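You operate a simulated robot arm through the tools that you are given. There is no shell and no other tool. Be economical: measure what you need, move in short steps, check, and stop when the job is done.

The job below is to be done with a simulated robot arm. You get a single attempt, and the scene is never put back.

Task
Put the silver block in the metal holder and grease its top.
Fine: use the blue stick and the white pot; lay the blue pot lid on the workbench's black mat meanwhile; put stick and lid back. A coat counts when it lies all over at full strength: go over it till it gets no stronger.
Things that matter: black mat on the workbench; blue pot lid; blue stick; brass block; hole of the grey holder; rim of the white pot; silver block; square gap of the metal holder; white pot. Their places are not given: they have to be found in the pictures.

Only the result counts: the job must be done as asked and must still hold three seconds after the hand-in. Knocking over, shifting, dropping, spilling or breaking anything else fails it. A push-on lid holds only when it is set on centred and level and pressed home; a screw cap is set on level and turned clockwise until tight.

Robot
A 6-joint arm with a two-finger parallel gripper, fixed in place. Base frame: the origin is at the foot of the arm, x ahead of it, y to its left, z up; the work surface is at about z = 0. Readings come in mm, rad, newtons and seconds.
With the tool pointing down near the work surface it reaches from about 140 to 580 mm from the base axis. Its first joint turns from -1.152 to 1.152 rad. Payload 2.1 kg.
The tool frame sits at the grasp point between the pads (the TCP): z along the fingers, y along the line on which they close. The tips reach 30 mm beyond it. Largest opening 94 mm; finger width 28, thickness 10; the body of the gripper, 50 by 96 mm, starts 55 mm behind the TCP.
Orientation is that of the tool frame in the base frame, as a unit quaternion [w, x, y, z]. With the fingers straight down and closing along the base's y, the tool's x points along the base's -x, its y along +y and its z along -z.

Tools
- The arm moves only by the tool send_rows. Its argument "commands" is a list of rows, each an object (a shift or turn left out is 0, a gripper value left out holds the last) with "rot": the turn, a rotation vector about the tool's x, y, z in rad, a list of three; "travel": the shift along the tool's x, y, z in mm, a list of three; "claw": the opening in per cent of the stroke, from 0 (shut) to 100 (fully open). In form: [{"rot": [wx, wy, wz], "travel": [x, y, z], "claw": claw}, ...]. A call has 1 to 20 rows; each row shifts and turns the commanded pose from where the row before left it, along the tool's axes as they then stand. A row lasts 0.2 s, in which the tool goes at most 50 mm and 0.15 rad; a call with a longer step from one row to the next is refused whole, and so is a gripper value outside its range. A pose out of reach is approached as far as the arm can. The call stops where the force on the tool passes 90 N (or 10 N more than at its start, if that is more) or the arm is blocked; 0.2 s more then pass. Each finger travels about 72 mm/s and halts on what it meets, pressing with about 45 N; the grip force reading is that of the motor and also rises with nothing between the fingers. The clock runs only during rows and for 0.2 s after the last one: add rows that do not move to give the fingers time. The reply holds the time, the measured pose of the TCP, the force on the tool along the base axes, the opening and the grip force, in the units named above and with some noise, with the torque about the TCP (base axes, N m) and any sound that the robot's microphone picked up, and new pictures: "views" is both (left out), scene, wrist or none.
- Cameras (640 x 400 px; columns grow to the right, rows downward): "scene" is fixed at [36.9, -353.8, 508.8]; the picture's right is [0.92, -0.40, 0.00], its down [-0.13, -0.31, -0.94] and it looks along [0.38, 0.86, -0.34] (base axes); focal length 265 px, centre (320, 200). "wrist" rides on the gripper at [76, 14, -103] in the tool frame; the picture's right is [-0.18, 0.98, 0.00], its down [-0.75, -0.14, -0.64] and it looks along [-0.63, -0.12, 0.77] (tool axes); focal length 243 px, centre (320, 200).
- pixel_to_xyz(camera, pixels): for up to 12 pixels [column, row] of the newest picture of that camera ("zoom" is the newest enlarged one), the place [x, y, z] in the base frame of the surface seen there, good to about 2 mm. It takes no simulated time.
- inspect(camera, box): a new picture of the part [left, top, right, bottom] of that camera's present view, enlarged. It takes no simulated time.
- finish_job(): hands the job in; it is judged then, once.

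Go step by step. Measure first, check grasps and placings, and put right what went wrong. The budget is 80 turns and 200 pictures, counting those below and the enlarged ones. Unless the task says otherwise, let go and move clear before handing in, and close with one line.

The tools are called as name(argument=value, ...) on one line, values as JSON. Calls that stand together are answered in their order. send_rows: Moves the arm, as the interface text tells. Its arguments: {"type":"object","properties":{"commands":{"type":"array","items":{"type":"object","properties":{"rot":{"type":"array","items":{"type":"number"}},"travel":{"type":"array","items":{"type":"number"}},"claw":{"type":"number"}}}},"views":{"type":"string","enum":["both","scene","wrist","none"]}},"required":["commands"]} The other tools are called the same way: pixel_to_xyz (camera, pixels) gives the place of the surface under pixels of a picture; inspect (camera, box) takes an enlarged picture of a part of a camera's view; finish_job () hands the job in.

At the start:

```text
time: 0.0
eef_pos: [364.6, 97.7, 392.0]
tool_rot: [0.001, 0.0, 1.0, 0.0]
ft_force: [0.5, 0.7, 0.9]
torque: [-0.01, 0.02, 0.02]
width: 94.2
gripper_force: 0.1
```

scene: 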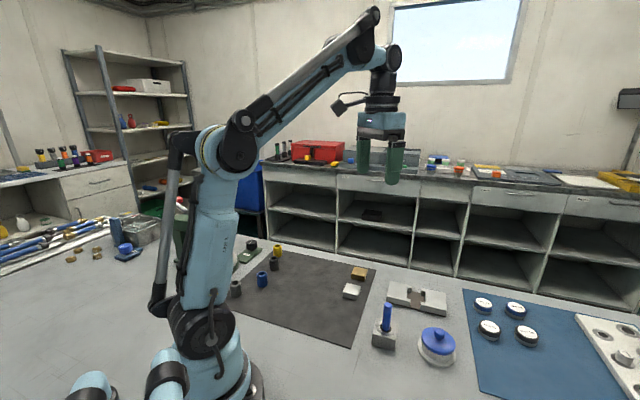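
wrist: 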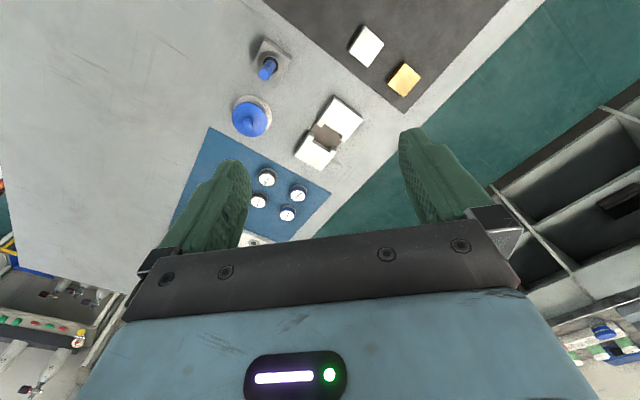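

The pictures show the silver block near (351,291), the brass block near (359,273), the metal holder near (416,298), the blue stick in its grey holder near (386,325), and the white pot with blue lid near (437,345). I'll enlarge both views before measuring.

inspect(camera="scene", box=[310, 250, 490, 380])

inspect(camera="wrist", box=[210, 10, 440, 190])

```text
3.08 times, centred on (400, 315) of scene
```

zoom: 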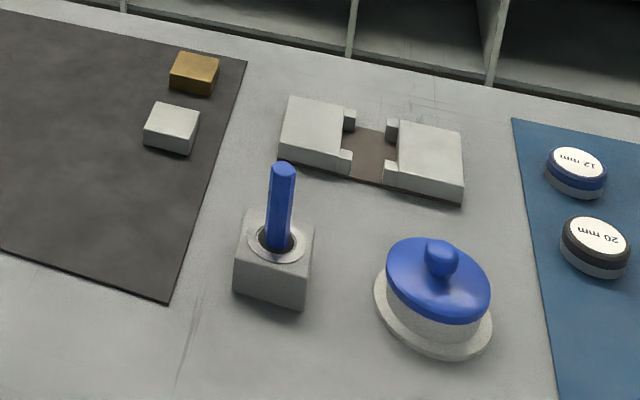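

```text
2.22 times, centred on (325, 100) of wrist
```

zoom: 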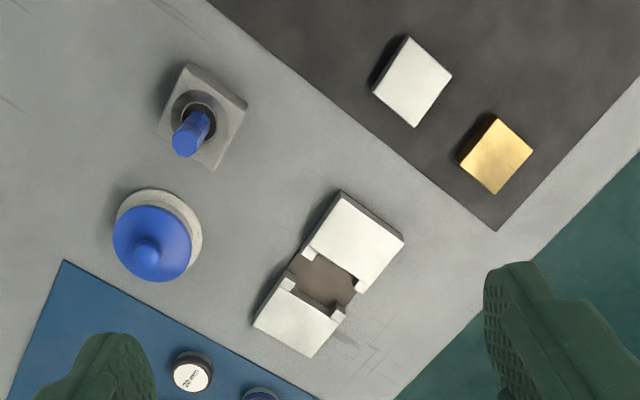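

I'll measure the silver block's top corners, the metal holder, the stick and the pot from the wrist zoom.

pixel_to_xyz(camera="zoom", pixels=[[409, 39], [449, 75], [414, 123], [376, 92], [412, 80], [343, 194], [401, 237], [357, 285], [305, 254], [322, 280], [309, 355], [257, 323]])

pixel_to_xyz(camera="zoom", pixels=[[342, 312], [288, 282], [185, 142], [203, 117], [245, 100], [189, 67], [148, 252], [115, 240], [190, 240], [150, 206], [152, 281], [495, 155]])

pixel_to_xyz(camera="scene", pixels=[[387, 306], [387, 320], [387, 330], [437, 334], [425, 340], [437, 350], [437, 361], [352, 289], [375, 320], [395, 321], [398, 317], [410, 303]])

```text
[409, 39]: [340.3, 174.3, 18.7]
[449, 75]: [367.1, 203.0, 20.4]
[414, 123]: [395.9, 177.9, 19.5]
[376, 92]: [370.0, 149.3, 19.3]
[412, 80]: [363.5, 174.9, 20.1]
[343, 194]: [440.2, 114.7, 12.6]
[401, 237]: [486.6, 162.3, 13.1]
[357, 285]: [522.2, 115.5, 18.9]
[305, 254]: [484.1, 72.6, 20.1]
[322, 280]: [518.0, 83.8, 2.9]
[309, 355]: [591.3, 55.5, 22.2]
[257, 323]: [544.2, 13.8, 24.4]
```

```text
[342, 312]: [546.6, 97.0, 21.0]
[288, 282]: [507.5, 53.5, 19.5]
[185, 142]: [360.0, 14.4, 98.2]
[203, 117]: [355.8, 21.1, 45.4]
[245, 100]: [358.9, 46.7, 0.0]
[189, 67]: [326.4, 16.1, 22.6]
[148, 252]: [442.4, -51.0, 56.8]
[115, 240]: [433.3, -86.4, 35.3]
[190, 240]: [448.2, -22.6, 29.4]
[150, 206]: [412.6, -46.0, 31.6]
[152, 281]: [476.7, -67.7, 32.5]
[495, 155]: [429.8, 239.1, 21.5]
```

```text
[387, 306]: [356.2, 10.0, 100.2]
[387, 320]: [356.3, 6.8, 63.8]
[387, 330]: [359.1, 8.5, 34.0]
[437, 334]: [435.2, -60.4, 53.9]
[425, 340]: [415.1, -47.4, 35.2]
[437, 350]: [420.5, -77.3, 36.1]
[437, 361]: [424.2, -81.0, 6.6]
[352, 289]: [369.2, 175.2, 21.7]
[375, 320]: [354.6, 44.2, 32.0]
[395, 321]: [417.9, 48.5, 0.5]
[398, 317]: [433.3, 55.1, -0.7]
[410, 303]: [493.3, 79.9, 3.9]
```

The silver block is about 40×40×20, centred near (368,176) and turned about 45°. The metal holder's axis runs along (1,-1) with its gap near (515,84). I'll lower the camera for a closer look at the gap.

send_rows(commands=[{"travel": [10, -5, 45]}, {"travel": [10, -5, 45]}, {"travel": [5, -3, 45]}, {"travel": [0, 0, 45]}, {}], views="wrist")

inspect(camera="wrist", box=[160, 50, 480, 250])

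```text
time: 1.2
eef_pos: [338.7, 84.0, 210.5]
tool_rot: [0.001, -0.001, 1.0, 0.0]
ft_force: [0.3, 0.4, -0.9]
torque: [-0.01, 0.02, -0.01]
width: 94.2
gripper_force: 0.0
```

wrist: 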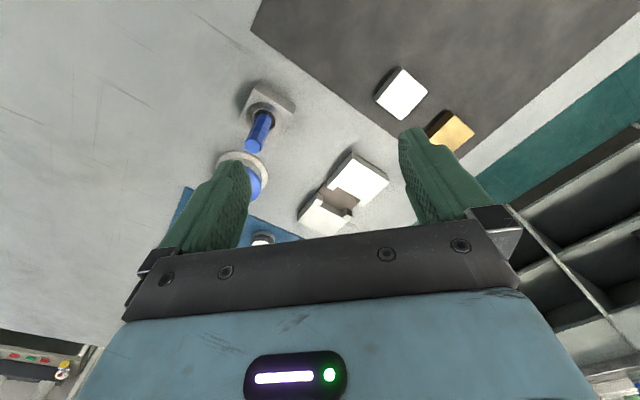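

```text
2.00 times, centred on (320, 150) of wrist
```

zoom: 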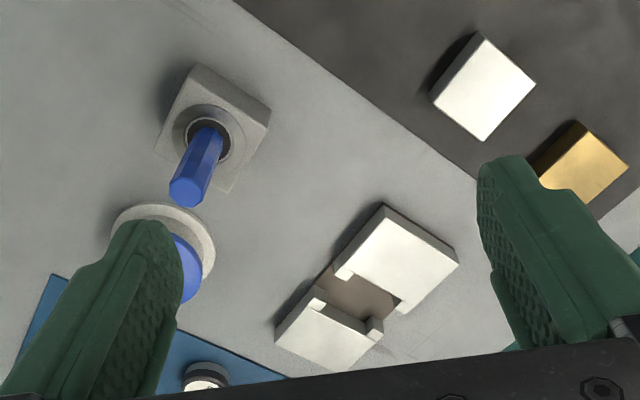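

The holder gap is clear now. I'll measure its corners, plus the silver block at this range.

inspect(camera="wrist", box=[290, 145, 402, 245])

inspect(camera="scene", box=[380, 270, 460, 320])

```text
4.00 times, centred on (346, 195) of wrist
```

zoom: 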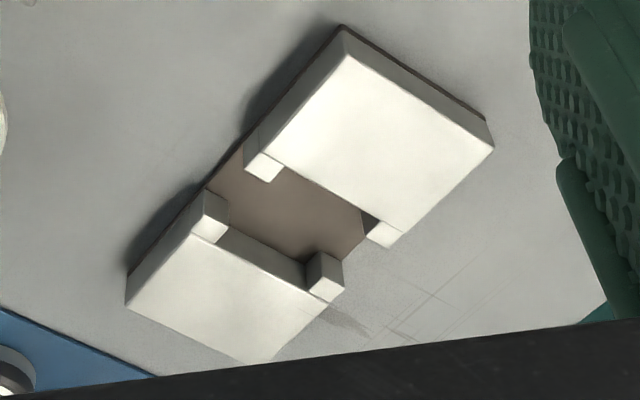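

```text
8.00 times, centred on (420, 295) of scene
```

zoom: 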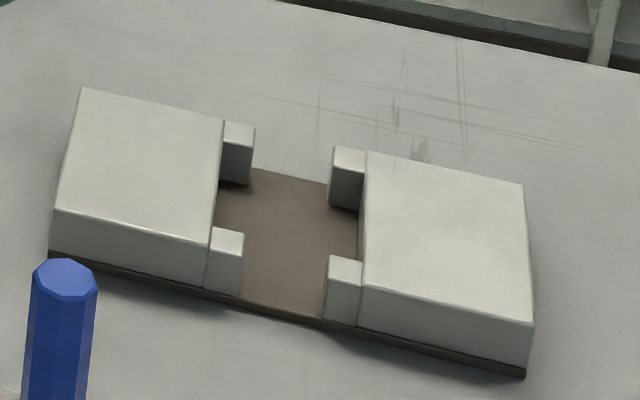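

I'll measure the gap's edges in this scene zoom.

pixel_to_xyz(camera="zoom", pixels=[[221, 123], [210, 226], [252, 130], [241, 236], [335, 150], [367, 156], [331, 258], [361, 263], [290, 235], [82, 92], [522, 187], [361, 286]])

pixel_to_xyz(camera="wrist", pixels=[[335, 184], [353, 198], [345, 210], [327, 205], [331, 185.5], [387, 205], [402, 69], [427, 88], [401, 119], [376, 98], [401, 95]])

inspect(camera="wrist", box=[290, 145, 402, 245])

```text
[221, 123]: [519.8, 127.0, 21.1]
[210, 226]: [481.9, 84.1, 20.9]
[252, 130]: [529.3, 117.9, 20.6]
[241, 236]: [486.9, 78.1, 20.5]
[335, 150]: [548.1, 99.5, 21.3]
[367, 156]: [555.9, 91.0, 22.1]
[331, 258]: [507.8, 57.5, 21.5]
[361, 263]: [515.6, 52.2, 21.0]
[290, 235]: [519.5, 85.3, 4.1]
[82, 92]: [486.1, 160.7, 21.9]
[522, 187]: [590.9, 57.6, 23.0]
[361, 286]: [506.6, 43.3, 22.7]
```

```text
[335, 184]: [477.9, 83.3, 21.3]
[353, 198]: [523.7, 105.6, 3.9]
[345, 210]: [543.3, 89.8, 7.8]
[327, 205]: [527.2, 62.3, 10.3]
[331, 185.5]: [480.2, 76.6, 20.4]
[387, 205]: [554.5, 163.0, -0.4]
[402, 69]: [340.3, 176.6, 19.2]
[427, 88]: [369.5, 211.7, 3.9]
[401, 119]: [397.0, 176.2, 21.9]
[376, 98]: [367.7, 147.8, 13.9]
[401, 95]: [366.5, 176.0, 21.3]
```

```text
4.00 times, centred on (346, 195) of wrist
```

zoom: 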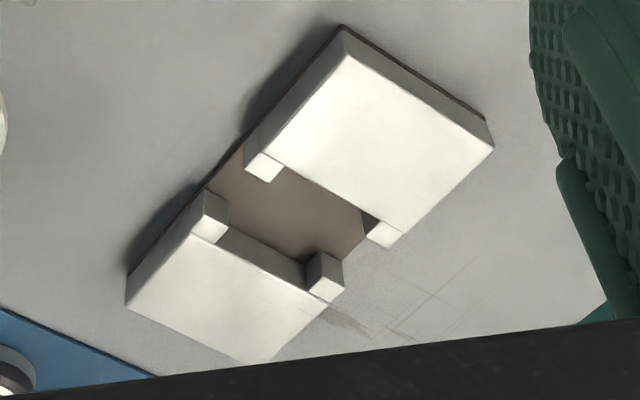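

I'll pin the pocket's size down from this wrist zoom: ear tops and inner faces.

pixel_to_xyz(camera="zoom", pixels=[[263, 155], [283, 169], [269, 180], [248, 168], [384, 222], [402, 233], [388, 245], [369, 234], [214, 240], [226, 227], [312, 290], [341, 288]])

pixel_to_xyz(camera="wrist", pixels=[[402, 71], [425, 89], [401, 117], [378, 97], [452, 130], [259, 146], [262, 113], [270, 88], [293, 98], [270, 118], [254, 86], [281, 108]])

```text
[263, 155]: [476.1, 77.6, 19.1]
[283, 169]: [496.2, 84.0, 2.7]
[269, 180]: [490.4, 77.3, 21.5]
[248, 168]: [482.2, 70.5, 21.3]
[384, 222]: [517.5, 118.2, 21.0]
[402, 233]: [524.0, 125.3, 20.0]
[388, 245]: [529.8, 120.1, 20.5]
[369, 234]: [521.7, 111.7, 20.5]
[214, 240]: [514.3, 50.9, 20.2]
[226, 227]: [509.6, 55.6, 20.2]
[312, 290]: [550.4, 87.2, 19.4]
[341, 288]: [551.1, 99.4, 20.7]
```

```text
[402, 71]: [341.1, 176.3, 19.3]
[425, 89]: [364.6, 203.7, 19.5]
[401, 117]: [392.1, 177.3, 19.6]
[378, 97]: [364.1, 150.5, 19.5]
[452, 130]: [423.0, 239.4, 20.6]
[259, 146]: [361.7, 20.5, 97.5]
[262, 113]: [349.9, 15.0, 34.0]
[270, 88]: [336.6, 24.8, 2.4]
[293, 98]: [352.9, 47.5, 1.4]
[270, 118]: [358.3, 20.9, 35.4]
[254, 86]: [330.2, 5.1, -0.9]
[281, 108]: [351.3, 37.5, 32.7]
```

The pocket comes out about 47 mm square, centred near (515.5,85.5), floor z≈3 and top z≈21. Its edges sit at 45° and the ear openings are about 28 mm wide, so I'll grip the silver block only near its top. Moving above the block and turning the closing line to the (1,1) diagonal.

send_rows(commands=[{"travel": [-14, 46, 0], "claw": 66}, {"travel": [-14.3, 46.3, 0]}, {"rot": [0, 0, 0.131]}, {"rot": [0, 0, 0.131]}, {"rot": [0, 0, 0.131]}, {"rot": [0, 0, 0.131]}, {"rot": [0, 0, 0.131]}, {"rot": [0, 0, 0.13]}, {"travel": [0, 0, 45]}, {"travel": [0, 0, 45]}, {}, {}])

```text
time: 3.8
eef_pos: [366.5, 177.8, 120.4]
tool_rot: [0.001, 0.383, 0.924, 0.001]
ft_force: [0.2, 0.2, 0.8]
torque: [0.0, 0.04, -0.01]
width: 62.1
gripper_force: 0.1
```

scene: 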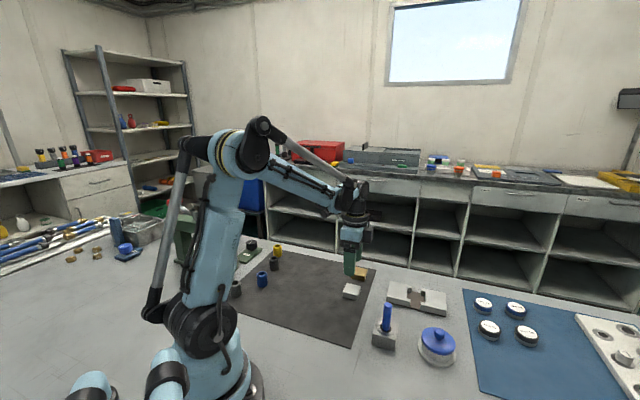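
wrist: 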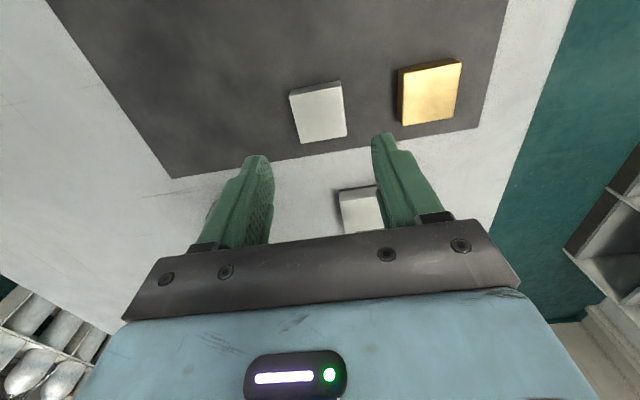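

The fingers are above the block, whose top spans roughly (289–347, 81–144). I'll refine its centre from this closer view.

inspect(camera="wrist", box=[230, 60, 480, 216])

pixel_to_xyz(camera="wrist", pixels=[[291, 96], [339, 84], [345, 137], [302, 142], [318, 114], [400, 73], [459, 63], [456, 117], [404, 124], [280, 70], [322, 136]])

```text
2.56 times, centred on (355, 138) of wrist
```

zoom: 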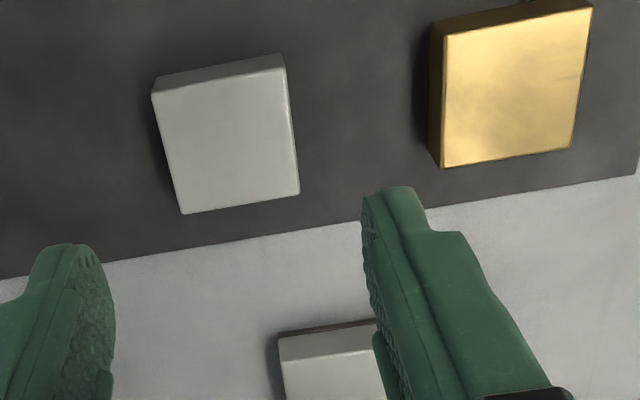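

```text
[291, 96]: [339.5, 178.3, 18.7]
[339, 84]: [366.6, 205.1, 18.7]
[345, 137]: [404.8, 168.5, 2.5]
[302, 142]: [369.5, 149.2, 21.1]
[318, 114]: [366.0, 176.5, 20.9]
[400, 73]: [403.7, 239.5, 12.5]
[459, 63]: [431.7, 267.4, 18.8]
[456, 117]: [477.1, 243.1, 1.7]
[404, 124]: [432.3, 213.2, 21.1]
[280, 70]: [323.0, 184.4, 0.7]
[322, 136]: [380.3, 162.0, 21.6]
```

The block centre is about (367,176.7), within a millimetre of the TCP. I'll go down so the tips overlap the block's top by about 6 mm (TCP z≈44) and close.

send_rows(commands=[{"travel": [-0.7, 0, 36]}, {"travel": [0, 0, 30]}, {"travel": [0, 0, 11]}, {}, {"claw": 30}, {"claw": 30}, {"claw": 30}, {"claw": 30}])

```text
time: 5.6
eef_pos: [369.1, 176.2, 44.2]
tool_rot: [0.0, 0.382, 0.924, 0.0]
ft_force: [-0.6, 0.3, 0.6]
torque: [0.03, -0.01, 0.0]
width: 41.8
gripper_force: 44.6
```

scene: 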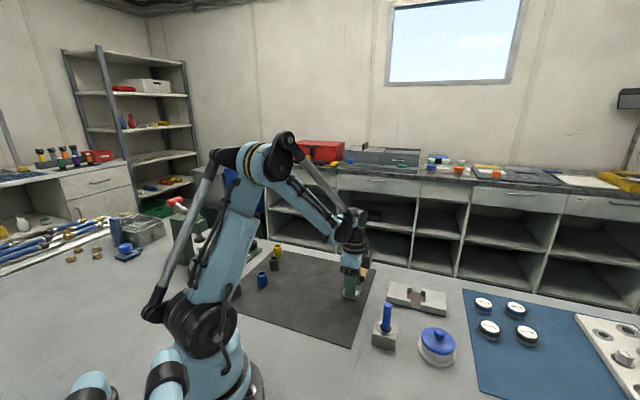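
wrist: 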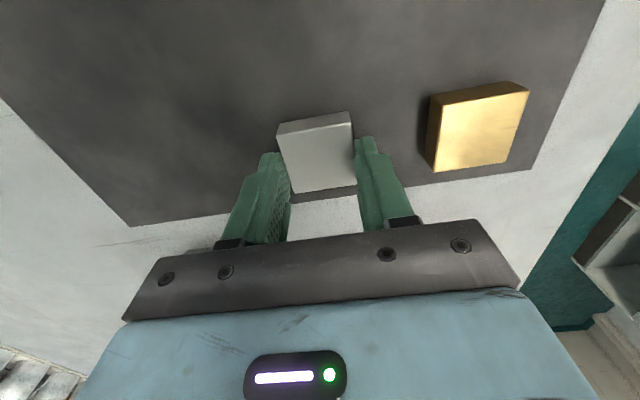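

The block is held (width 41.8). Lifting to measure how it sits relative to the TCP.

send_rows(commands=[{"travel": [0, 0, -25]}, {"travel": [0, 0, -35]}, {}, {}], views="wrist")

inspect(camera="wrist", box=[240, 90, 400, 220])

```text
time: 6.6
eef_pos: [370.2, 174.5, 104.9]
tool_rot: [0.0, 0.383, 0.924, 0.001]
ft_force: [-0.5, -0.5, -1.4]
torque: [0.03, 0.01, 0.03]
width: 42.1
gripper_force: 45.4
```

wrist: 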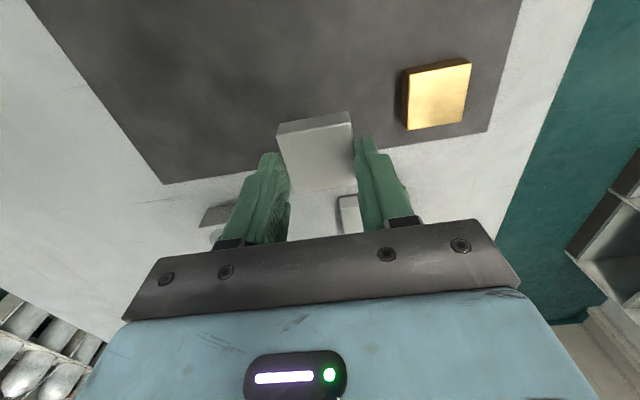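

```text
3.08 times, centred on (320, 155) of wrist
```

zoom: 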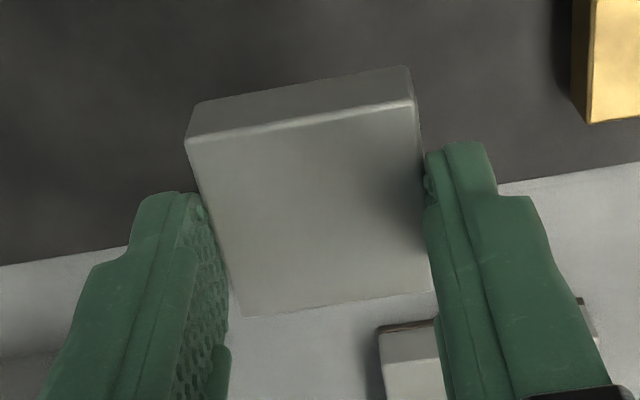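

I'll measure the held block's top corners to get its centre relative to the TCP.

pixel_to_xyz(camera="zoom", pixels=[[192, 142], [411, 105], [427, 286], [248, 312], [305, 122], [338, 296], [310, 215], [197, 112], [405, 72]])

```text
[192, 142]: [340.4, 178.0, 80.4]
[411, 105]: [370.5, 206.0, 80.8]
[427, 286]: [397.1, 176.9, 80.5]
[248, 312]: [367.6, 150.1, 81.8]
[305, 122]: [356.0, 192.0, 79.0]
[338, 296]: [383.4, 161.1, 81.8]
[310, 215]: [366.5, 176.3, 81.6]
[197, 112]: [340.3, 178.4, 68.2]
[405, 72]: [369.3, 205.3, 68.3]
```

The block sits about 3 mm off the TCP along u, so the TCP target over the pocket is about (516.8, 82.3). Moving there at this height.

send_rows(commands=[{"travel": [-42.2, 9.6, 0]}, {"travel": [-42.2, 9.6, 0]}, {"travel": [-42.2, 9.6, 0]}, {"travel": [-42.2, 9.6, 0]}, {}, {"travel": [0, 0, 30]}, {}, {}])

inspect(camera="wrist", box=[220, 70, 420, 230])

inspect(camera="scene", box=[370, 250, 470, 320])

```text
time: 8.4
eef_pos: [514.8, 83.5, 76.3]
tool_rot: [0.0, 0.383, 0.924, 0.0]
ft_force: [0.1, 0.4, -0.8]
torque: [0.0, 0.0, -0.04]
width: 42.1
gripper_force: 44.8
```

scene: 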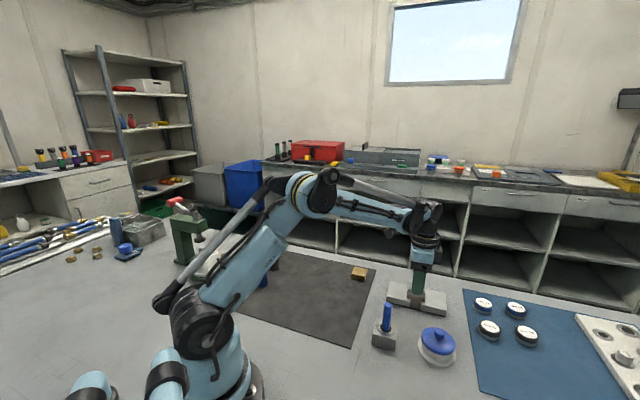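
wrist: 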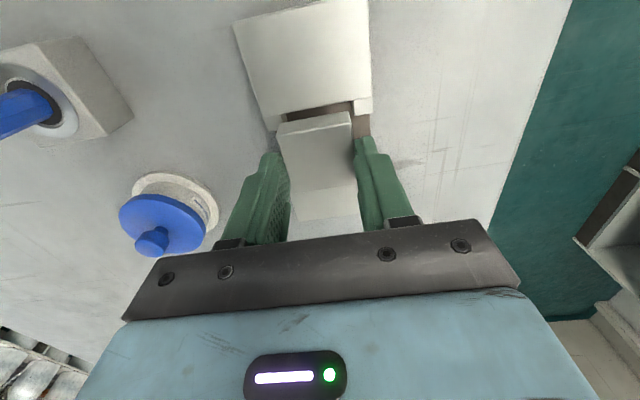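

```text
2.50 times, centred on (320, 150) of wrist
```

zoom: 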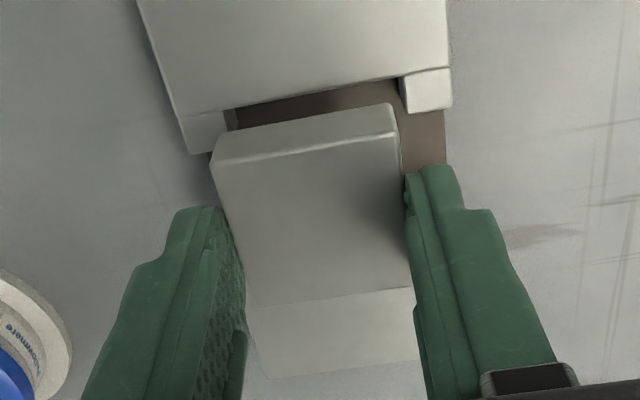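

```text
5.71 times, centred on (420, 285) of scene
```

zoom: 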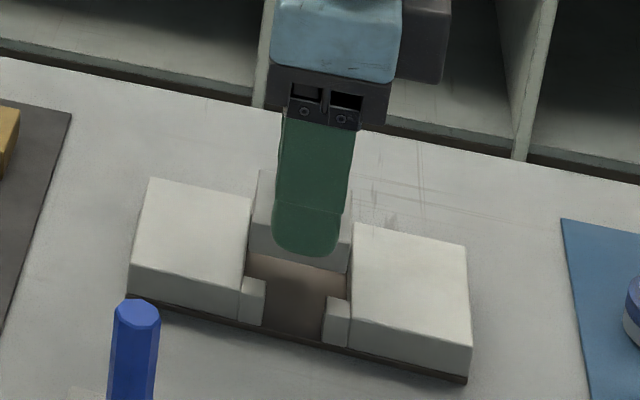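

I'll compare the held block's corners with the visible jaw and ear edges.

pixel_to_xyz(camera="wrist", pixels=[[278.6, 135.6], [350.4, 125.2], [355.4, 183.6], [291, 192.2], [264, 117.5], [268.8, 129.5], [282.5, 115], [353, 102.5], [356, 113.2], [371.2, 110.5], [372, 98], [281, 113]])

pixel_to_xyz(camera="zoom", pixels=[[251, 199], [246, 277], [265, 283], [328, 299], [350, 303], [354, 226], [262, 285], [300, 280], [258, 176], [350, 270]])

```text
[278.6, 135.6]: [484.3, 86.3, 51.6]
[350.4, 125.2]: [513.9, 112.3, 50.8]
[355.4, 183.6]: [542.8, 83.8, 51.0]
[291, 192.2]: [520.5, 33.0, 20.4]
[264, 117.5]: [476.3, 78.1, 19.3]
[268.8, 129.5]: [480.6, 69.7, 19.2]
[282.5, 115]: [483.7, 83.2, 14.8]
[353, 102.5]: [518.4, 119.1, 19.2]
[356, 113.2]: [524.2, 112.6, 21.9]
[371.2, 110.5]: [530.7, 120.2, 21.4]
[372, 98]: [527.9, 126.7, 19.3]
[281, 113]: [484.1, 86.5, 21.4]
```

```text
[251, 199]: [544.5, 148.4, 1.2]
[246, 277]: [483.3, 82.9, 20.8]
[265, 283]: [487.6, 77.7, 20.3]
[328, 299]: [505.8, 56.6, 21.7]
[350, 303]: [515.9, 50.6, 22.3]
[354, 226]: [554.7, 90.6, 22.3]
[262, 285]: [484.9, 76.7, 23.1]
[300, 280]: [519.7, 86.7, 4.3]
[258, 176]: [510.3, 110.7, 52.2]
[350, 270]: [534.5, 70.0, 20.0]
```

The block centre is (u,v)≈(303.7,423.2) against the pocket's ≈(304.7,425), so I'll correct by about 1 and 1.7 mm. Then I'll lower just into the mouth of the pocket and check.

send_rows(commands=[{"travel": [-1, 1.7, 0]}, {"travel": [0, 0, 5]}, {"travel": [0, 0, 4]}, {"travel": [0, 0, 3]}, {"travel": [0, 0, 2]}, {}, {}], views="none")

inspect(camera="scene", box=[370, 250, 470, 320])

inspect(camera="wrist", box=[220, 70, 420, 230])

```text
time: 10.0
eef_pos: [516.2, 84.7, 60.8]
tool_rot: [0.001, 0.383, 0.924, 0.0]
ft_force: [0.3, -0.7, -1.2]
torque: [-0.01, 0.03, 0.0]
width: 42.0
gripper_force: 45.3
```

```text
5.71 times, centred on (420, 285) of scene
```

zoom: 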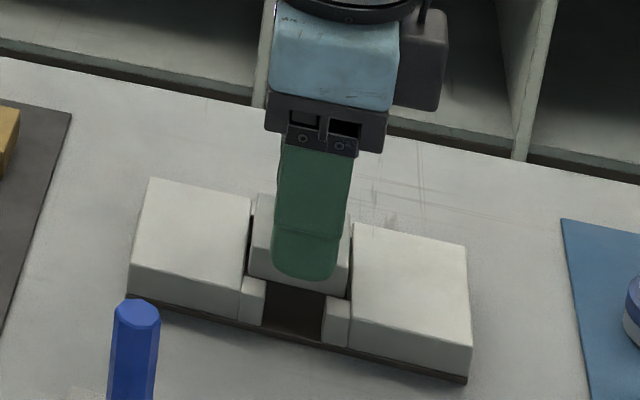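

```text
2.50 times, centred on (320, 150) of wrist
```

zoom: 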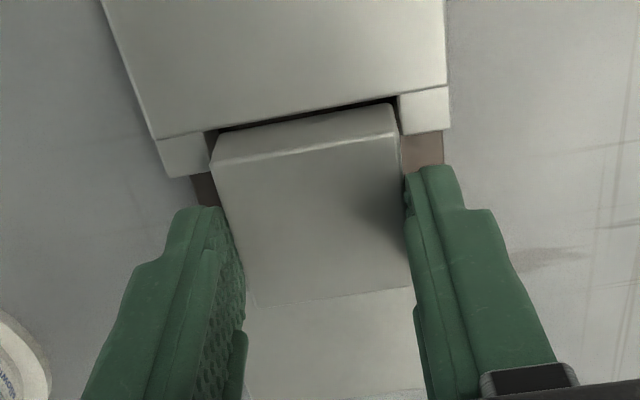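

There's no contact force and thin dark gaps show on both sides, so the block is entering the pocket. I'll lower further in small steps.

send_rows(commands=[{"travel": [0, 0, 3]}, {"travel": [0, 0, 3]}, {"travel": [0, 0, 1.5]}, {}, {}], views="none")

inspect(camera="scene", box=[370, 250, 470, 320])

inspect(camera="wrist", box=[220, 70, 420, 230])

```text
time: 11.2
eef_pos: [518.6, 84.5, 52.1]
tool_rot: [0.001, 0.383, 0.924, 0.002]
ft_force: [0.4, -0.3, -0.5]
torque: [-0.02, 0.01, 0.0]
width: 42.0
gripper_force: 45.1
```

```text
5.71 times, centred on (420, 285) of scene
```

zoom: 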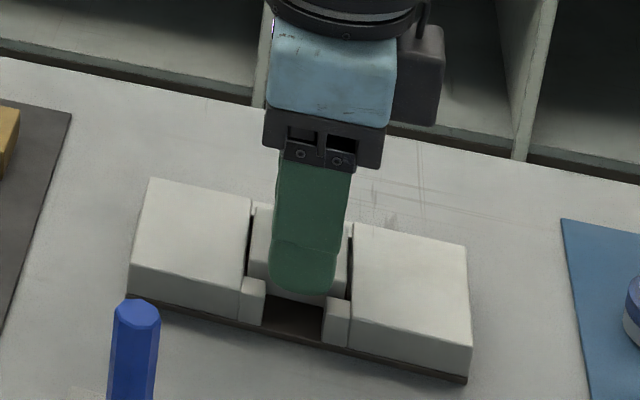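

```text
2.50 times, centred on (320, 150) of wrist
```

zoom: 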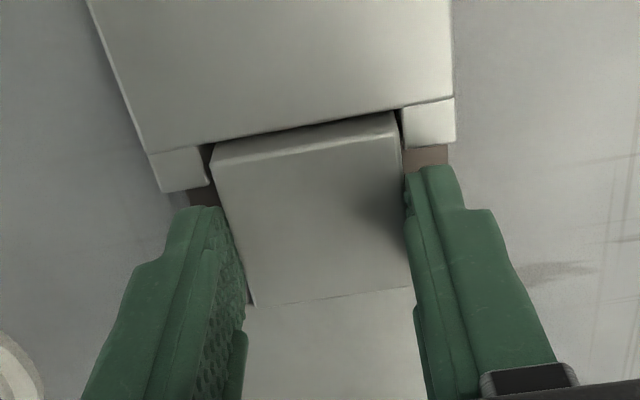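

The block is well inside the pocket, centred, with no contact. The tips are just above ear height, so I'll release by opening to about 56 mm and look.

send_rows(commands=[{"claw": 52}, {"claw": 58}, {"claw": 60}, {}, {"travel": [0, 0, -10]}, {"travel": [0, 0, -30]}, {"travel": [0, 0, -30]}, {}])

inspect(camera="scene", box=[370, 250, 470, 320])

inspect(camera="wrist", box=[220, 70, 420, 230])

```text
time: 13.0
eef_pos: [516.5, 86.5, 122.6]
tool_rot: [0.0, 0.383, 0.924, 0.0]
ft_force: [-0.2, -0.4, 0.2]
torque: [0.01, -0.01, 0.01]
width: 56.7
gripper_force: 0.0
```

scene: 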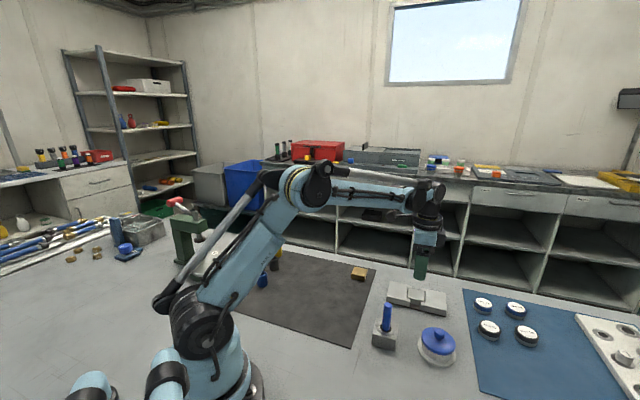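
wrist: 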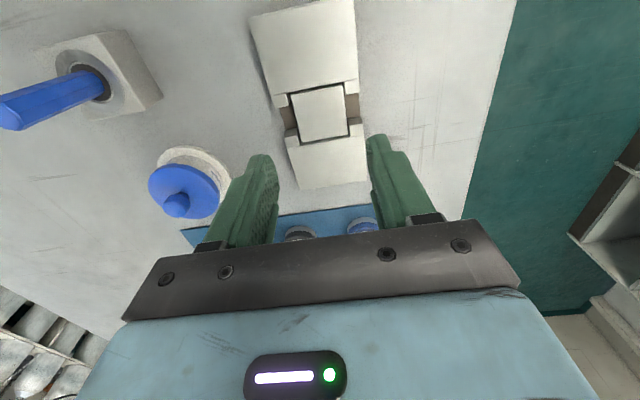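

```text
5.71 times, centred on (420, 285) of scene
```

zoom: 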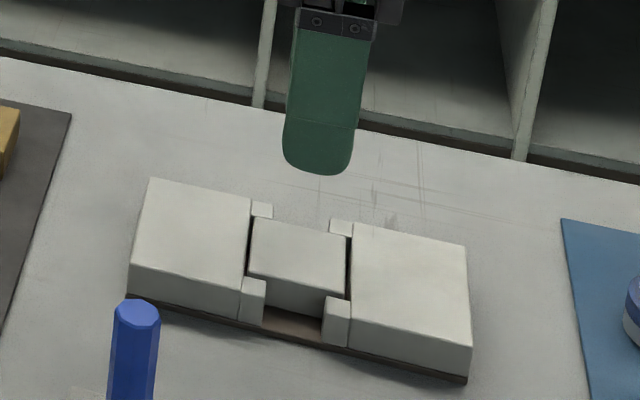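

```text
2.50 times, centred on (320, 150) of wrist
```

zoom: 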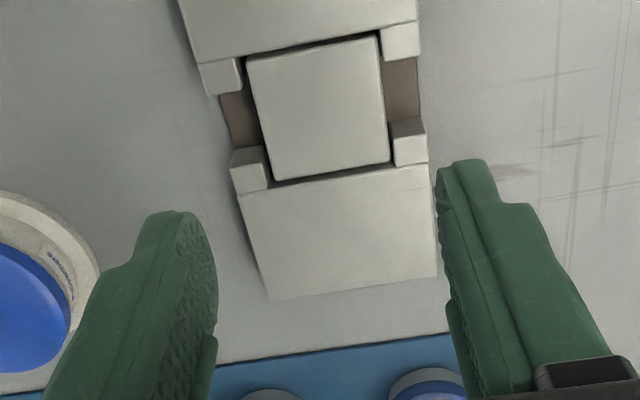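

The block sits in the pocket. I'll check that it's level and take a close look at the pot, its lid, and the stick.

pixel_to_xyz(camera="zoom", pixels=[[252, 65], [375, 42], [385, 158], [280, 175], [318, 110], [300, 230], [310, 15]])

inspect(camera="scene", box=[405, 315, 475, 375])

inspect(camera="wrist", box=[130, 130, 270, 230])

```text
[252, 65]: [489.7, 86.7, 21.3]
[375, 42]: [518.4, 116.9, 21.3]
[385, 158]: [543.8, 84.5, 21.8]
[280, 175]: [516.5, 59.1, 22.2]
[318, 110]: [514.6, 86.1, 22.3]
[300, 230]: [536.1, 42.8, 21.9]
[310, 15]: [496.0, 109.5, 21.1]
```

```text
6.67 times, centred on (440, 345) of scene
```

zoom: 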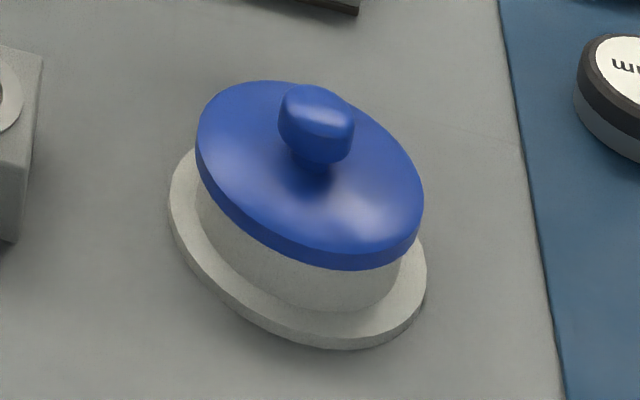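

```text
4.00 times, centred on (200, 180) of wrist
```

zoom: 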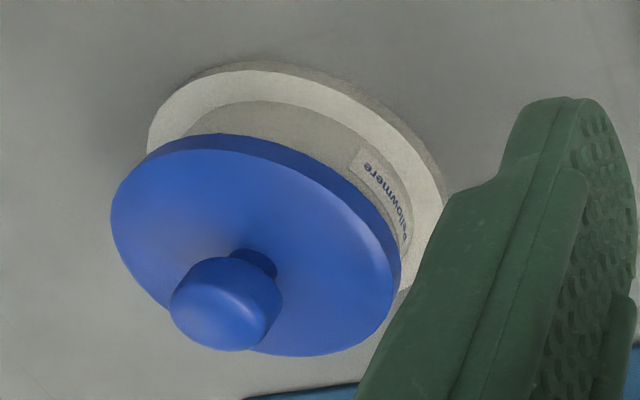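

The silver block is level and seated (top z≈22). Next I'll measure the lid rim, knob and pot base.

pixel_to_xyz(camera="zoom", pixels=[[225, 310], [200, 290], [255, 285], [240, 335], [116, 215], [395, 270], [240, 150], [320, 350], [385, 180], [150, 140], [430, 200], [250, 70]])

pixel_to_xyz(camera="scene", pixels=[[439, 329], [435, 330], [443, 332], [438.5, 335], [423.5, 333], [453, 346], [434, 329.5], [446, 351], [438, 340], [424, 350], [432, 362], [453, 360]])

```text
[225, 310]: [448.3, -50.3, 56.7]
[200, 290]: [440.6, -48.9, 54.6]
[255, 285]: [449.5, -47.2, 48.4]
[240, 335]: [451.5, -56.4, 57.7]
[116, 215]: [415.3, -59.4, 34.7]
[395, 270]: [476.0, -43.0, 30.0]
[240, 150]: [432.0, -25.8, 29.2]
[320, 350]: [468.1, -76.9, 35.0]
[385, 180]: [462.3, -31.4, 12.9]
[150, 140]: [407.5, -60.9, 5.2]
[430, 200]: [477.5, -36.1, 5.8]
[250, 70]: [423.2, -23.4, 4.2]
```

```text
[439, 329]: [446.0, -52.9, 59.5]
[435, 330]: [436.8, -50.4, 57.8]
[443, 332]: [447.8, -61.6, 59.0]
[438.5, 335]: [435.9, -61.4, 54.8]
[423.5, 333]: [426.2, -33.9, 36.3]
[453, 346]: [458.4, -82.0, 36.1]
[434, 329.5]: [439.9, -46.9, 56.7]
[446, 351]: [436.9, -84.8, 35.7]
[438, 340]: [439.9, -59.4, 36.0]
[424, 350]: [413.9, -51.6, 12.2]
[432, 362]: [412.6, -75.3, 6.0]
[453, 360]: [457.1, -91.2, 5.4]
```

The lid is about 64 mm across, centred near (444,-56), with a knob up to z≈60. Moving above the knob for a closer look; I'll also map the black mat's edges and what stands on it.

send_rows(commands=[{"travel": [-12.1, -37.9, -5], "claw": 60}, {"travel": [-12.1, -37.9, 0]}, {"travel": [-12.1, -37.9, 0]}, {"travel": [-12.1, -37.9, 0]}, {}, {}])

inspect(camera="wrist", box=[240, 60, 400, 200])

pixel_to_xyz(camera="scene", pixels=[[351, 345], [362, 312], [372, 278], [358, 279], [366, 268], [325, 280], [300, 300], [330, 310], [262, 284], [275, 270], [340, 295], [300, 325]])

```text
time: 14.4
eef_pos: [444.2, -56.4, 128.3]
tool_rot: [0.001, 0.382, 0.924, 0.001]
ft_force: [0.1, 0.9, -0.6]
torque: [0.02, 0.0, 0.01]
width: 56.3
gripper_force: 0.0
```

scene: 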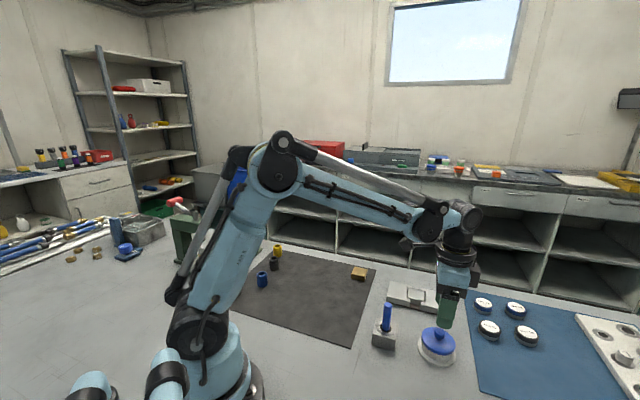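
wrist: 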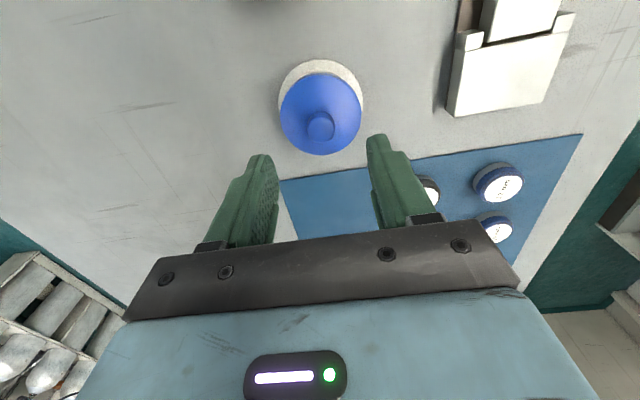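

```text
2.86 times, centred on (320, 130) of wrist
```

zoom: 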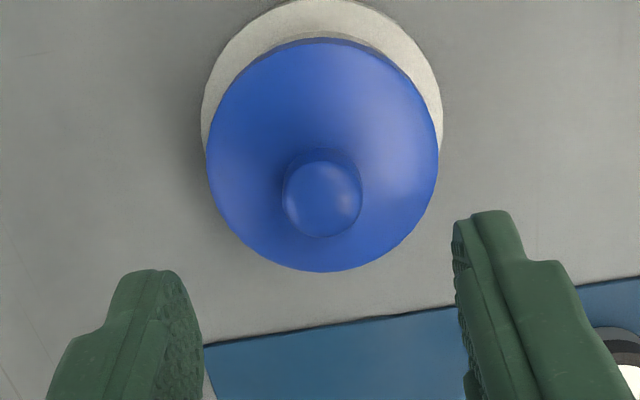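

```text
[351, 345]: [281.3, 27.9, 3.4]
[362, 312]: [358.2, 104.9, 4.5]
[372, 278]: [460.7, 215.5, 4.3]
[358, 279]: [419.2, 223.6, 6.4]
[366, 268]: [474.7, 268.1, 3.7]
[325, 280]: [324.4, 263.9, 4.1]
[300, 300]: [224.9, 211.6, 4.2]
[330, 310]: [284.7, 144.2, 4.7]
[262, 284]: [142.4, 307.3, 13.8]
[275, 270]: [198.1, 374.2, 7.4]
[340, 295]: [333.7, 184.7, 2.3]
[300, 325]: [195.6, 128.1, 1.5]
```

From overhead the knob and lid show clearly. I'll measure their centres here.

pixel_to_xyz(camera="zoom", pixels=[[210, 160], [436, 160], [322, 42], [322, 268], [245, 75], [403, 238], [240, 235], [405, 78], [285, 192], [359, 192], [322, 234], [322, 165]])

```text
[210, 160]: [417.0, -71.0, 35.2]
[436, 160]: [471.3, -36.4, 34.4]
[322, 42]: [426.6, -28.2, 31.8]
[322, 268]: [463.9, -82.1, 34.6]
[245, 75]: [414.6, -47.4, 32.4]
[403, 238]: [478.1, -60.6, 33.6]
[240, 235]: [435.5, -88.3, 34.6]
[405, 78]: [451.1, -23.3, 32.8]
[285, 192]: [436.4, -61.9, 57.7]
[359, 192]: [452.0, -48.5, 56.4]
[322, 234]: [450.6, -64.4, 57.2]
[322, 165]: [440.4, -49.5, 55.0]
```

The lid and knob centre is about (444.8,-55.2). I'll lower to tip z≈43, close on the knob, and lift slightly to see whether the lid alone comes off.

send_rows(commands=[{"travel": [0.3, 1.2, 25]}, {"travel": [0, 0, 20]}, {"travel": [0, 0, 10.3]}, {}, {"claw": 10}, {"claw": 10}, {"claw": 10}, {"claw": 10}, {"claw": 10}], views="none")

inspect(camera="scene", box=[395, 280, 485, 375])

```text
time: 16.4
eef_pos: [445.0, -56.4, 74.1]
tool_rot: [0.0, 0.382, 0.924, 0.002]
ft_force: [0.6, 0.9, -0.7]
torque: [-0.02, -0.04, 0.01]
width: 18.6
gripper_force: 44.7
```

```text
4.21 times, centred on (440, 328) of scene
```

zoom: 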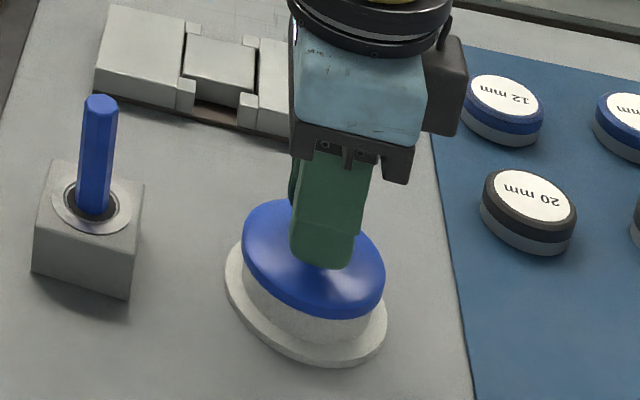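

The knob is gripped (18.6 mm) with no side force. Lifting a few millimetres to check.

send_rows(commands=[{"travel": [0, 0, -4]}, {"travel": [0, 0, -4]}, {"travel": [0, 0, -4]}, {"travel": [0, 0, -6]}, {}, {}], views="none")

inspect(camera="scene", box=[395, 280, 485, 375])

```text
time: 17.8
eef_pos: [445.2, -55.9, 90.8]
tool_rot: [0.001, 0.383, 0.924, 0.001]
ft_force: [-0.2, 0.7, -0.4]
torque: [0.01, -0.01, 0.01]
width: 18.9
gripper_force: 44.5
```

```text
4.21 times, centred on (440, 328) of scene
```

zoom: 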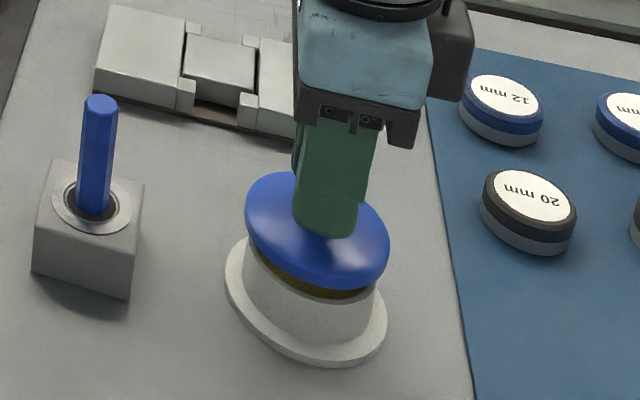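

The lid comes away freely and the pot stays put. Lifting it clear and carrying it to the mat near (335,185).

send_rows(commands=[{"travel": [0, 0, -40]}, {"travel": [0, 0, -40]}, {"travel": [41.4, 15.4, 0]}, {"travel": [41.4, 15.4, 0]}, {"travel": [41.4, 15.4, 0]}, {"travel": [41.4, 15.4, 0]}, {"travel": [41.4, 15.4, 0]}, {"travel": [41.4, 15.4, 0]}, {}, {"travel": [0, 0, 40]}, {"travel": [0, 0, 40]}, {}, {}])

inspect(camera="scene", box=[290, 230, 400, 330])

inspect(camera="scene", box=[405, 315, 475, 375])

```text
time: 20.6
eef_pos: [332.2, 185.9, 90.8]
tool_rot: [0.001, 0.383, 0.924, 0.001]
ft_force: [0.0, 0.4, 0.1]
torque: [-0.01, 0.02, 0.0]
width: 18.6
gripper_force: 45.3
```

scene: 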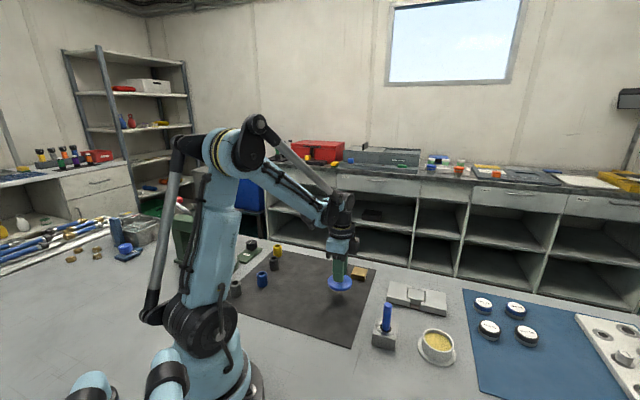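
wrist: 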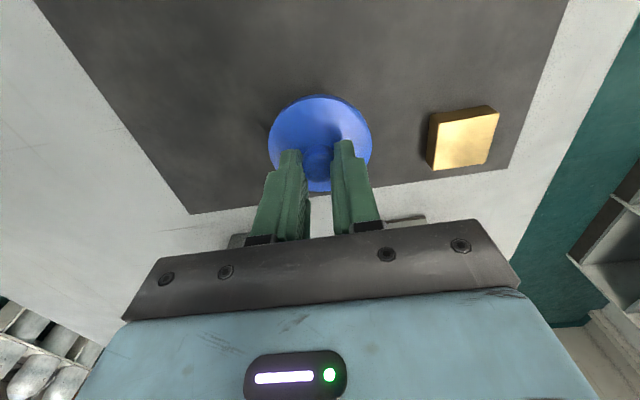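

```text
4.00 times, centred on (345, 280) of scene
```

zoom: 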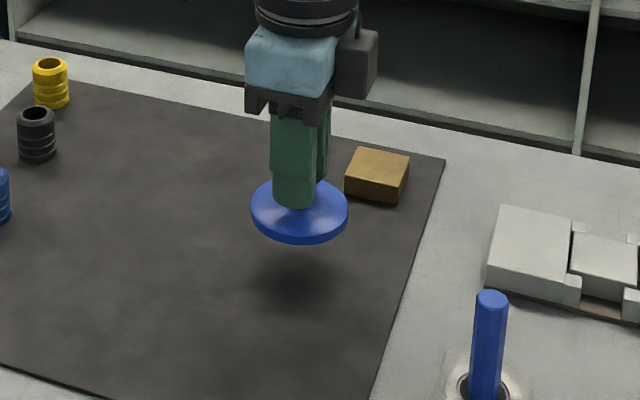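

```text
6.67 times, centred on (440, 345) of scene
```

zoom: 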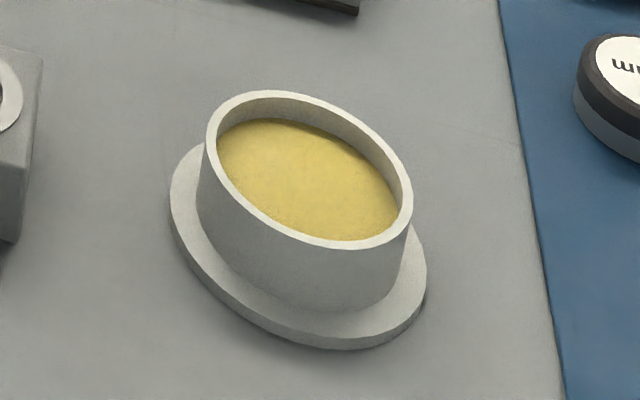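

The pot holds yellow grease and the lid hangs above an empty patch of mat. I'll lower it most of the way, then creep down to contact.

send_rows(commands=[{"travel": [0, 0, 20]}, {"travel": [0, 0, 12]}, {"travel": [0, 0, 4]}, {}], views="none")

inspect(camera="scene", box=[310, 260, 370, 310])

```text
time: 21.6
eef_pos: [333.8, 186.7, 54.9]
tool_rot: [0.0, 0.383, 0.924, 0.001]
ft_force: [0.5, 0.6, -0.9]
torque: [-0.02, -0.01, -0.01]
width: 18.7
gripper_force: 45.1
```

```text
8.00 times, centred on (340, 285) of scene
```

zoom: 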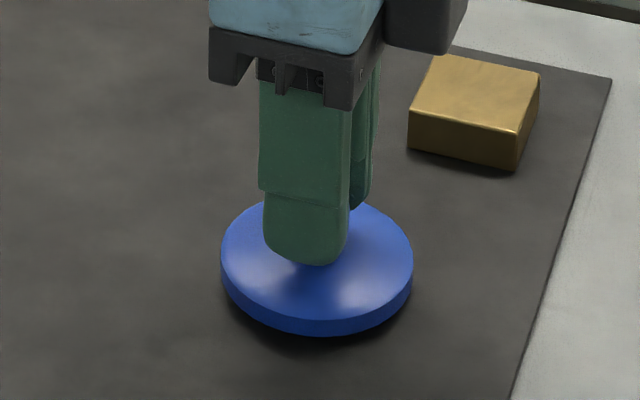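

The lid is a few millimetres above the mat, judging by the thin shadow at (320,335). Creeping down.

send_rows(commands=[{"travel": [0, 0, 1.5]}, {"travel": [0, 0, 1.5]}, {"travel": [0, 0, 1]}, {}], views="none")

inspect(camera="scene", box=[310, 260, 370, 310])

```text
time: 22.6
eef_pos: [333.3, 185.5, 50.6]
tool_rot: [0.0, 0.382, 0.924, 0.002]
ft_force: [0.0, 0.9, -0.1]
torque: [0.01, -0.01, 0.01]
width: 18.5
gripper_force: 45.3
```

```text
8.00 times, centred on (340, 285) of scene
```

zoom: 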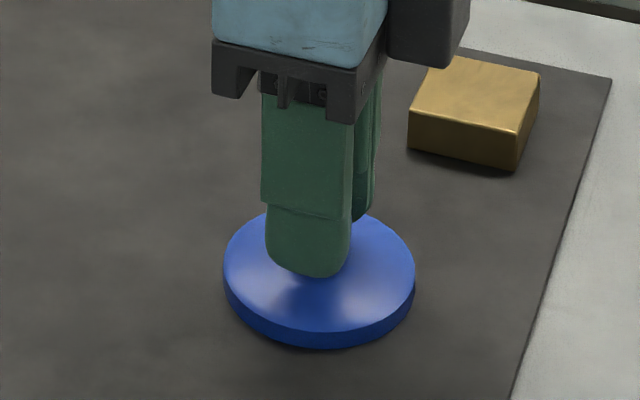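

There's no contact yet. I'll lower another 2 mm and watch the force.

send_rows(commands=[{"travel": [0, 0, 1]}, {"travel": [0, 0, 1]}, {}], views="none")

```text
time: 23.4
eef_pos: [333.0, 185.7, 49.4]
tool_rot: [0.0, 0.383, 0.924, 0.001]
ft_force: [3.0, 2.2, 39.8]
torque: [-0.15, 0.14, 0.01]
width: 18.8
gripper_force: 45.1
```

The lid touched down at TCP z≈49.5 (40 N). I'll ease off, open, and rise clear.

send_rows(commands=[{"travel": [0, 0, -0.8]}, {}, {"claw": 30}, {"claw": 45}, {"claw": 60}, {}, {"travel": [0, 0, -20]}, {"travel": [0, 0, -40]}, {"travel": [0, 0, -40]}, {}])

inspect(camera="wrist", box=[230, 60, 410, 200])

```text
time: 25.6
eef_pos: [333.3, 185.7, 150.4]
tool_rot: [0.001, 0.383, 0.924, 0.001]
ft_force: [0.1, -0.3, -0.4]
torque: [-0.04, 0.04, 0.01]
width: 56.3
gripper_force: 0.1
```

scene: 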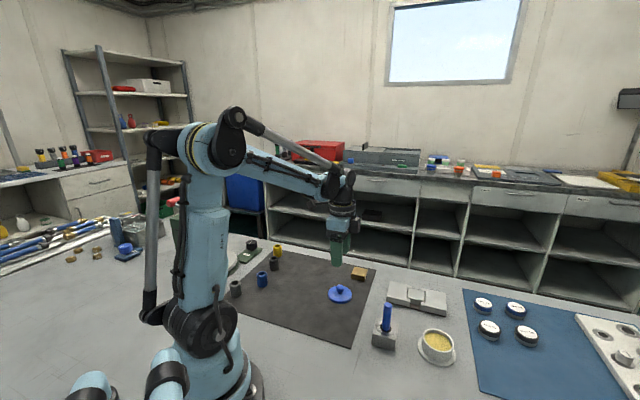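
wrist: 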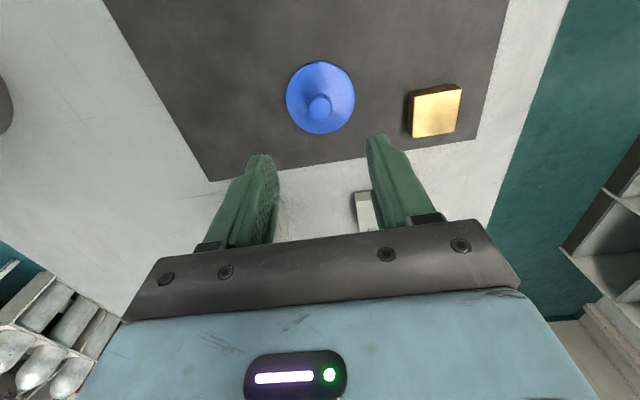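

```text
2.86 times, centred on (320, 130) of wrist
```

zoom: 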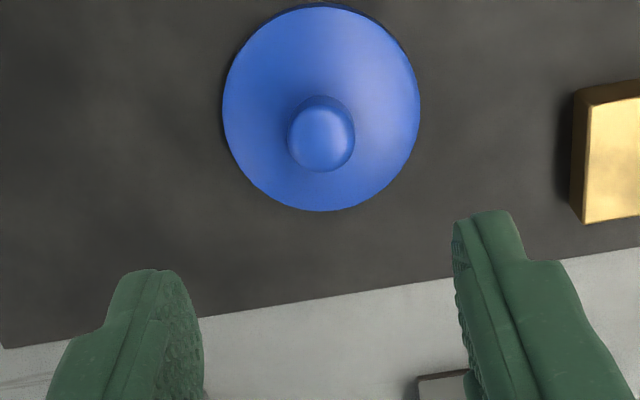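

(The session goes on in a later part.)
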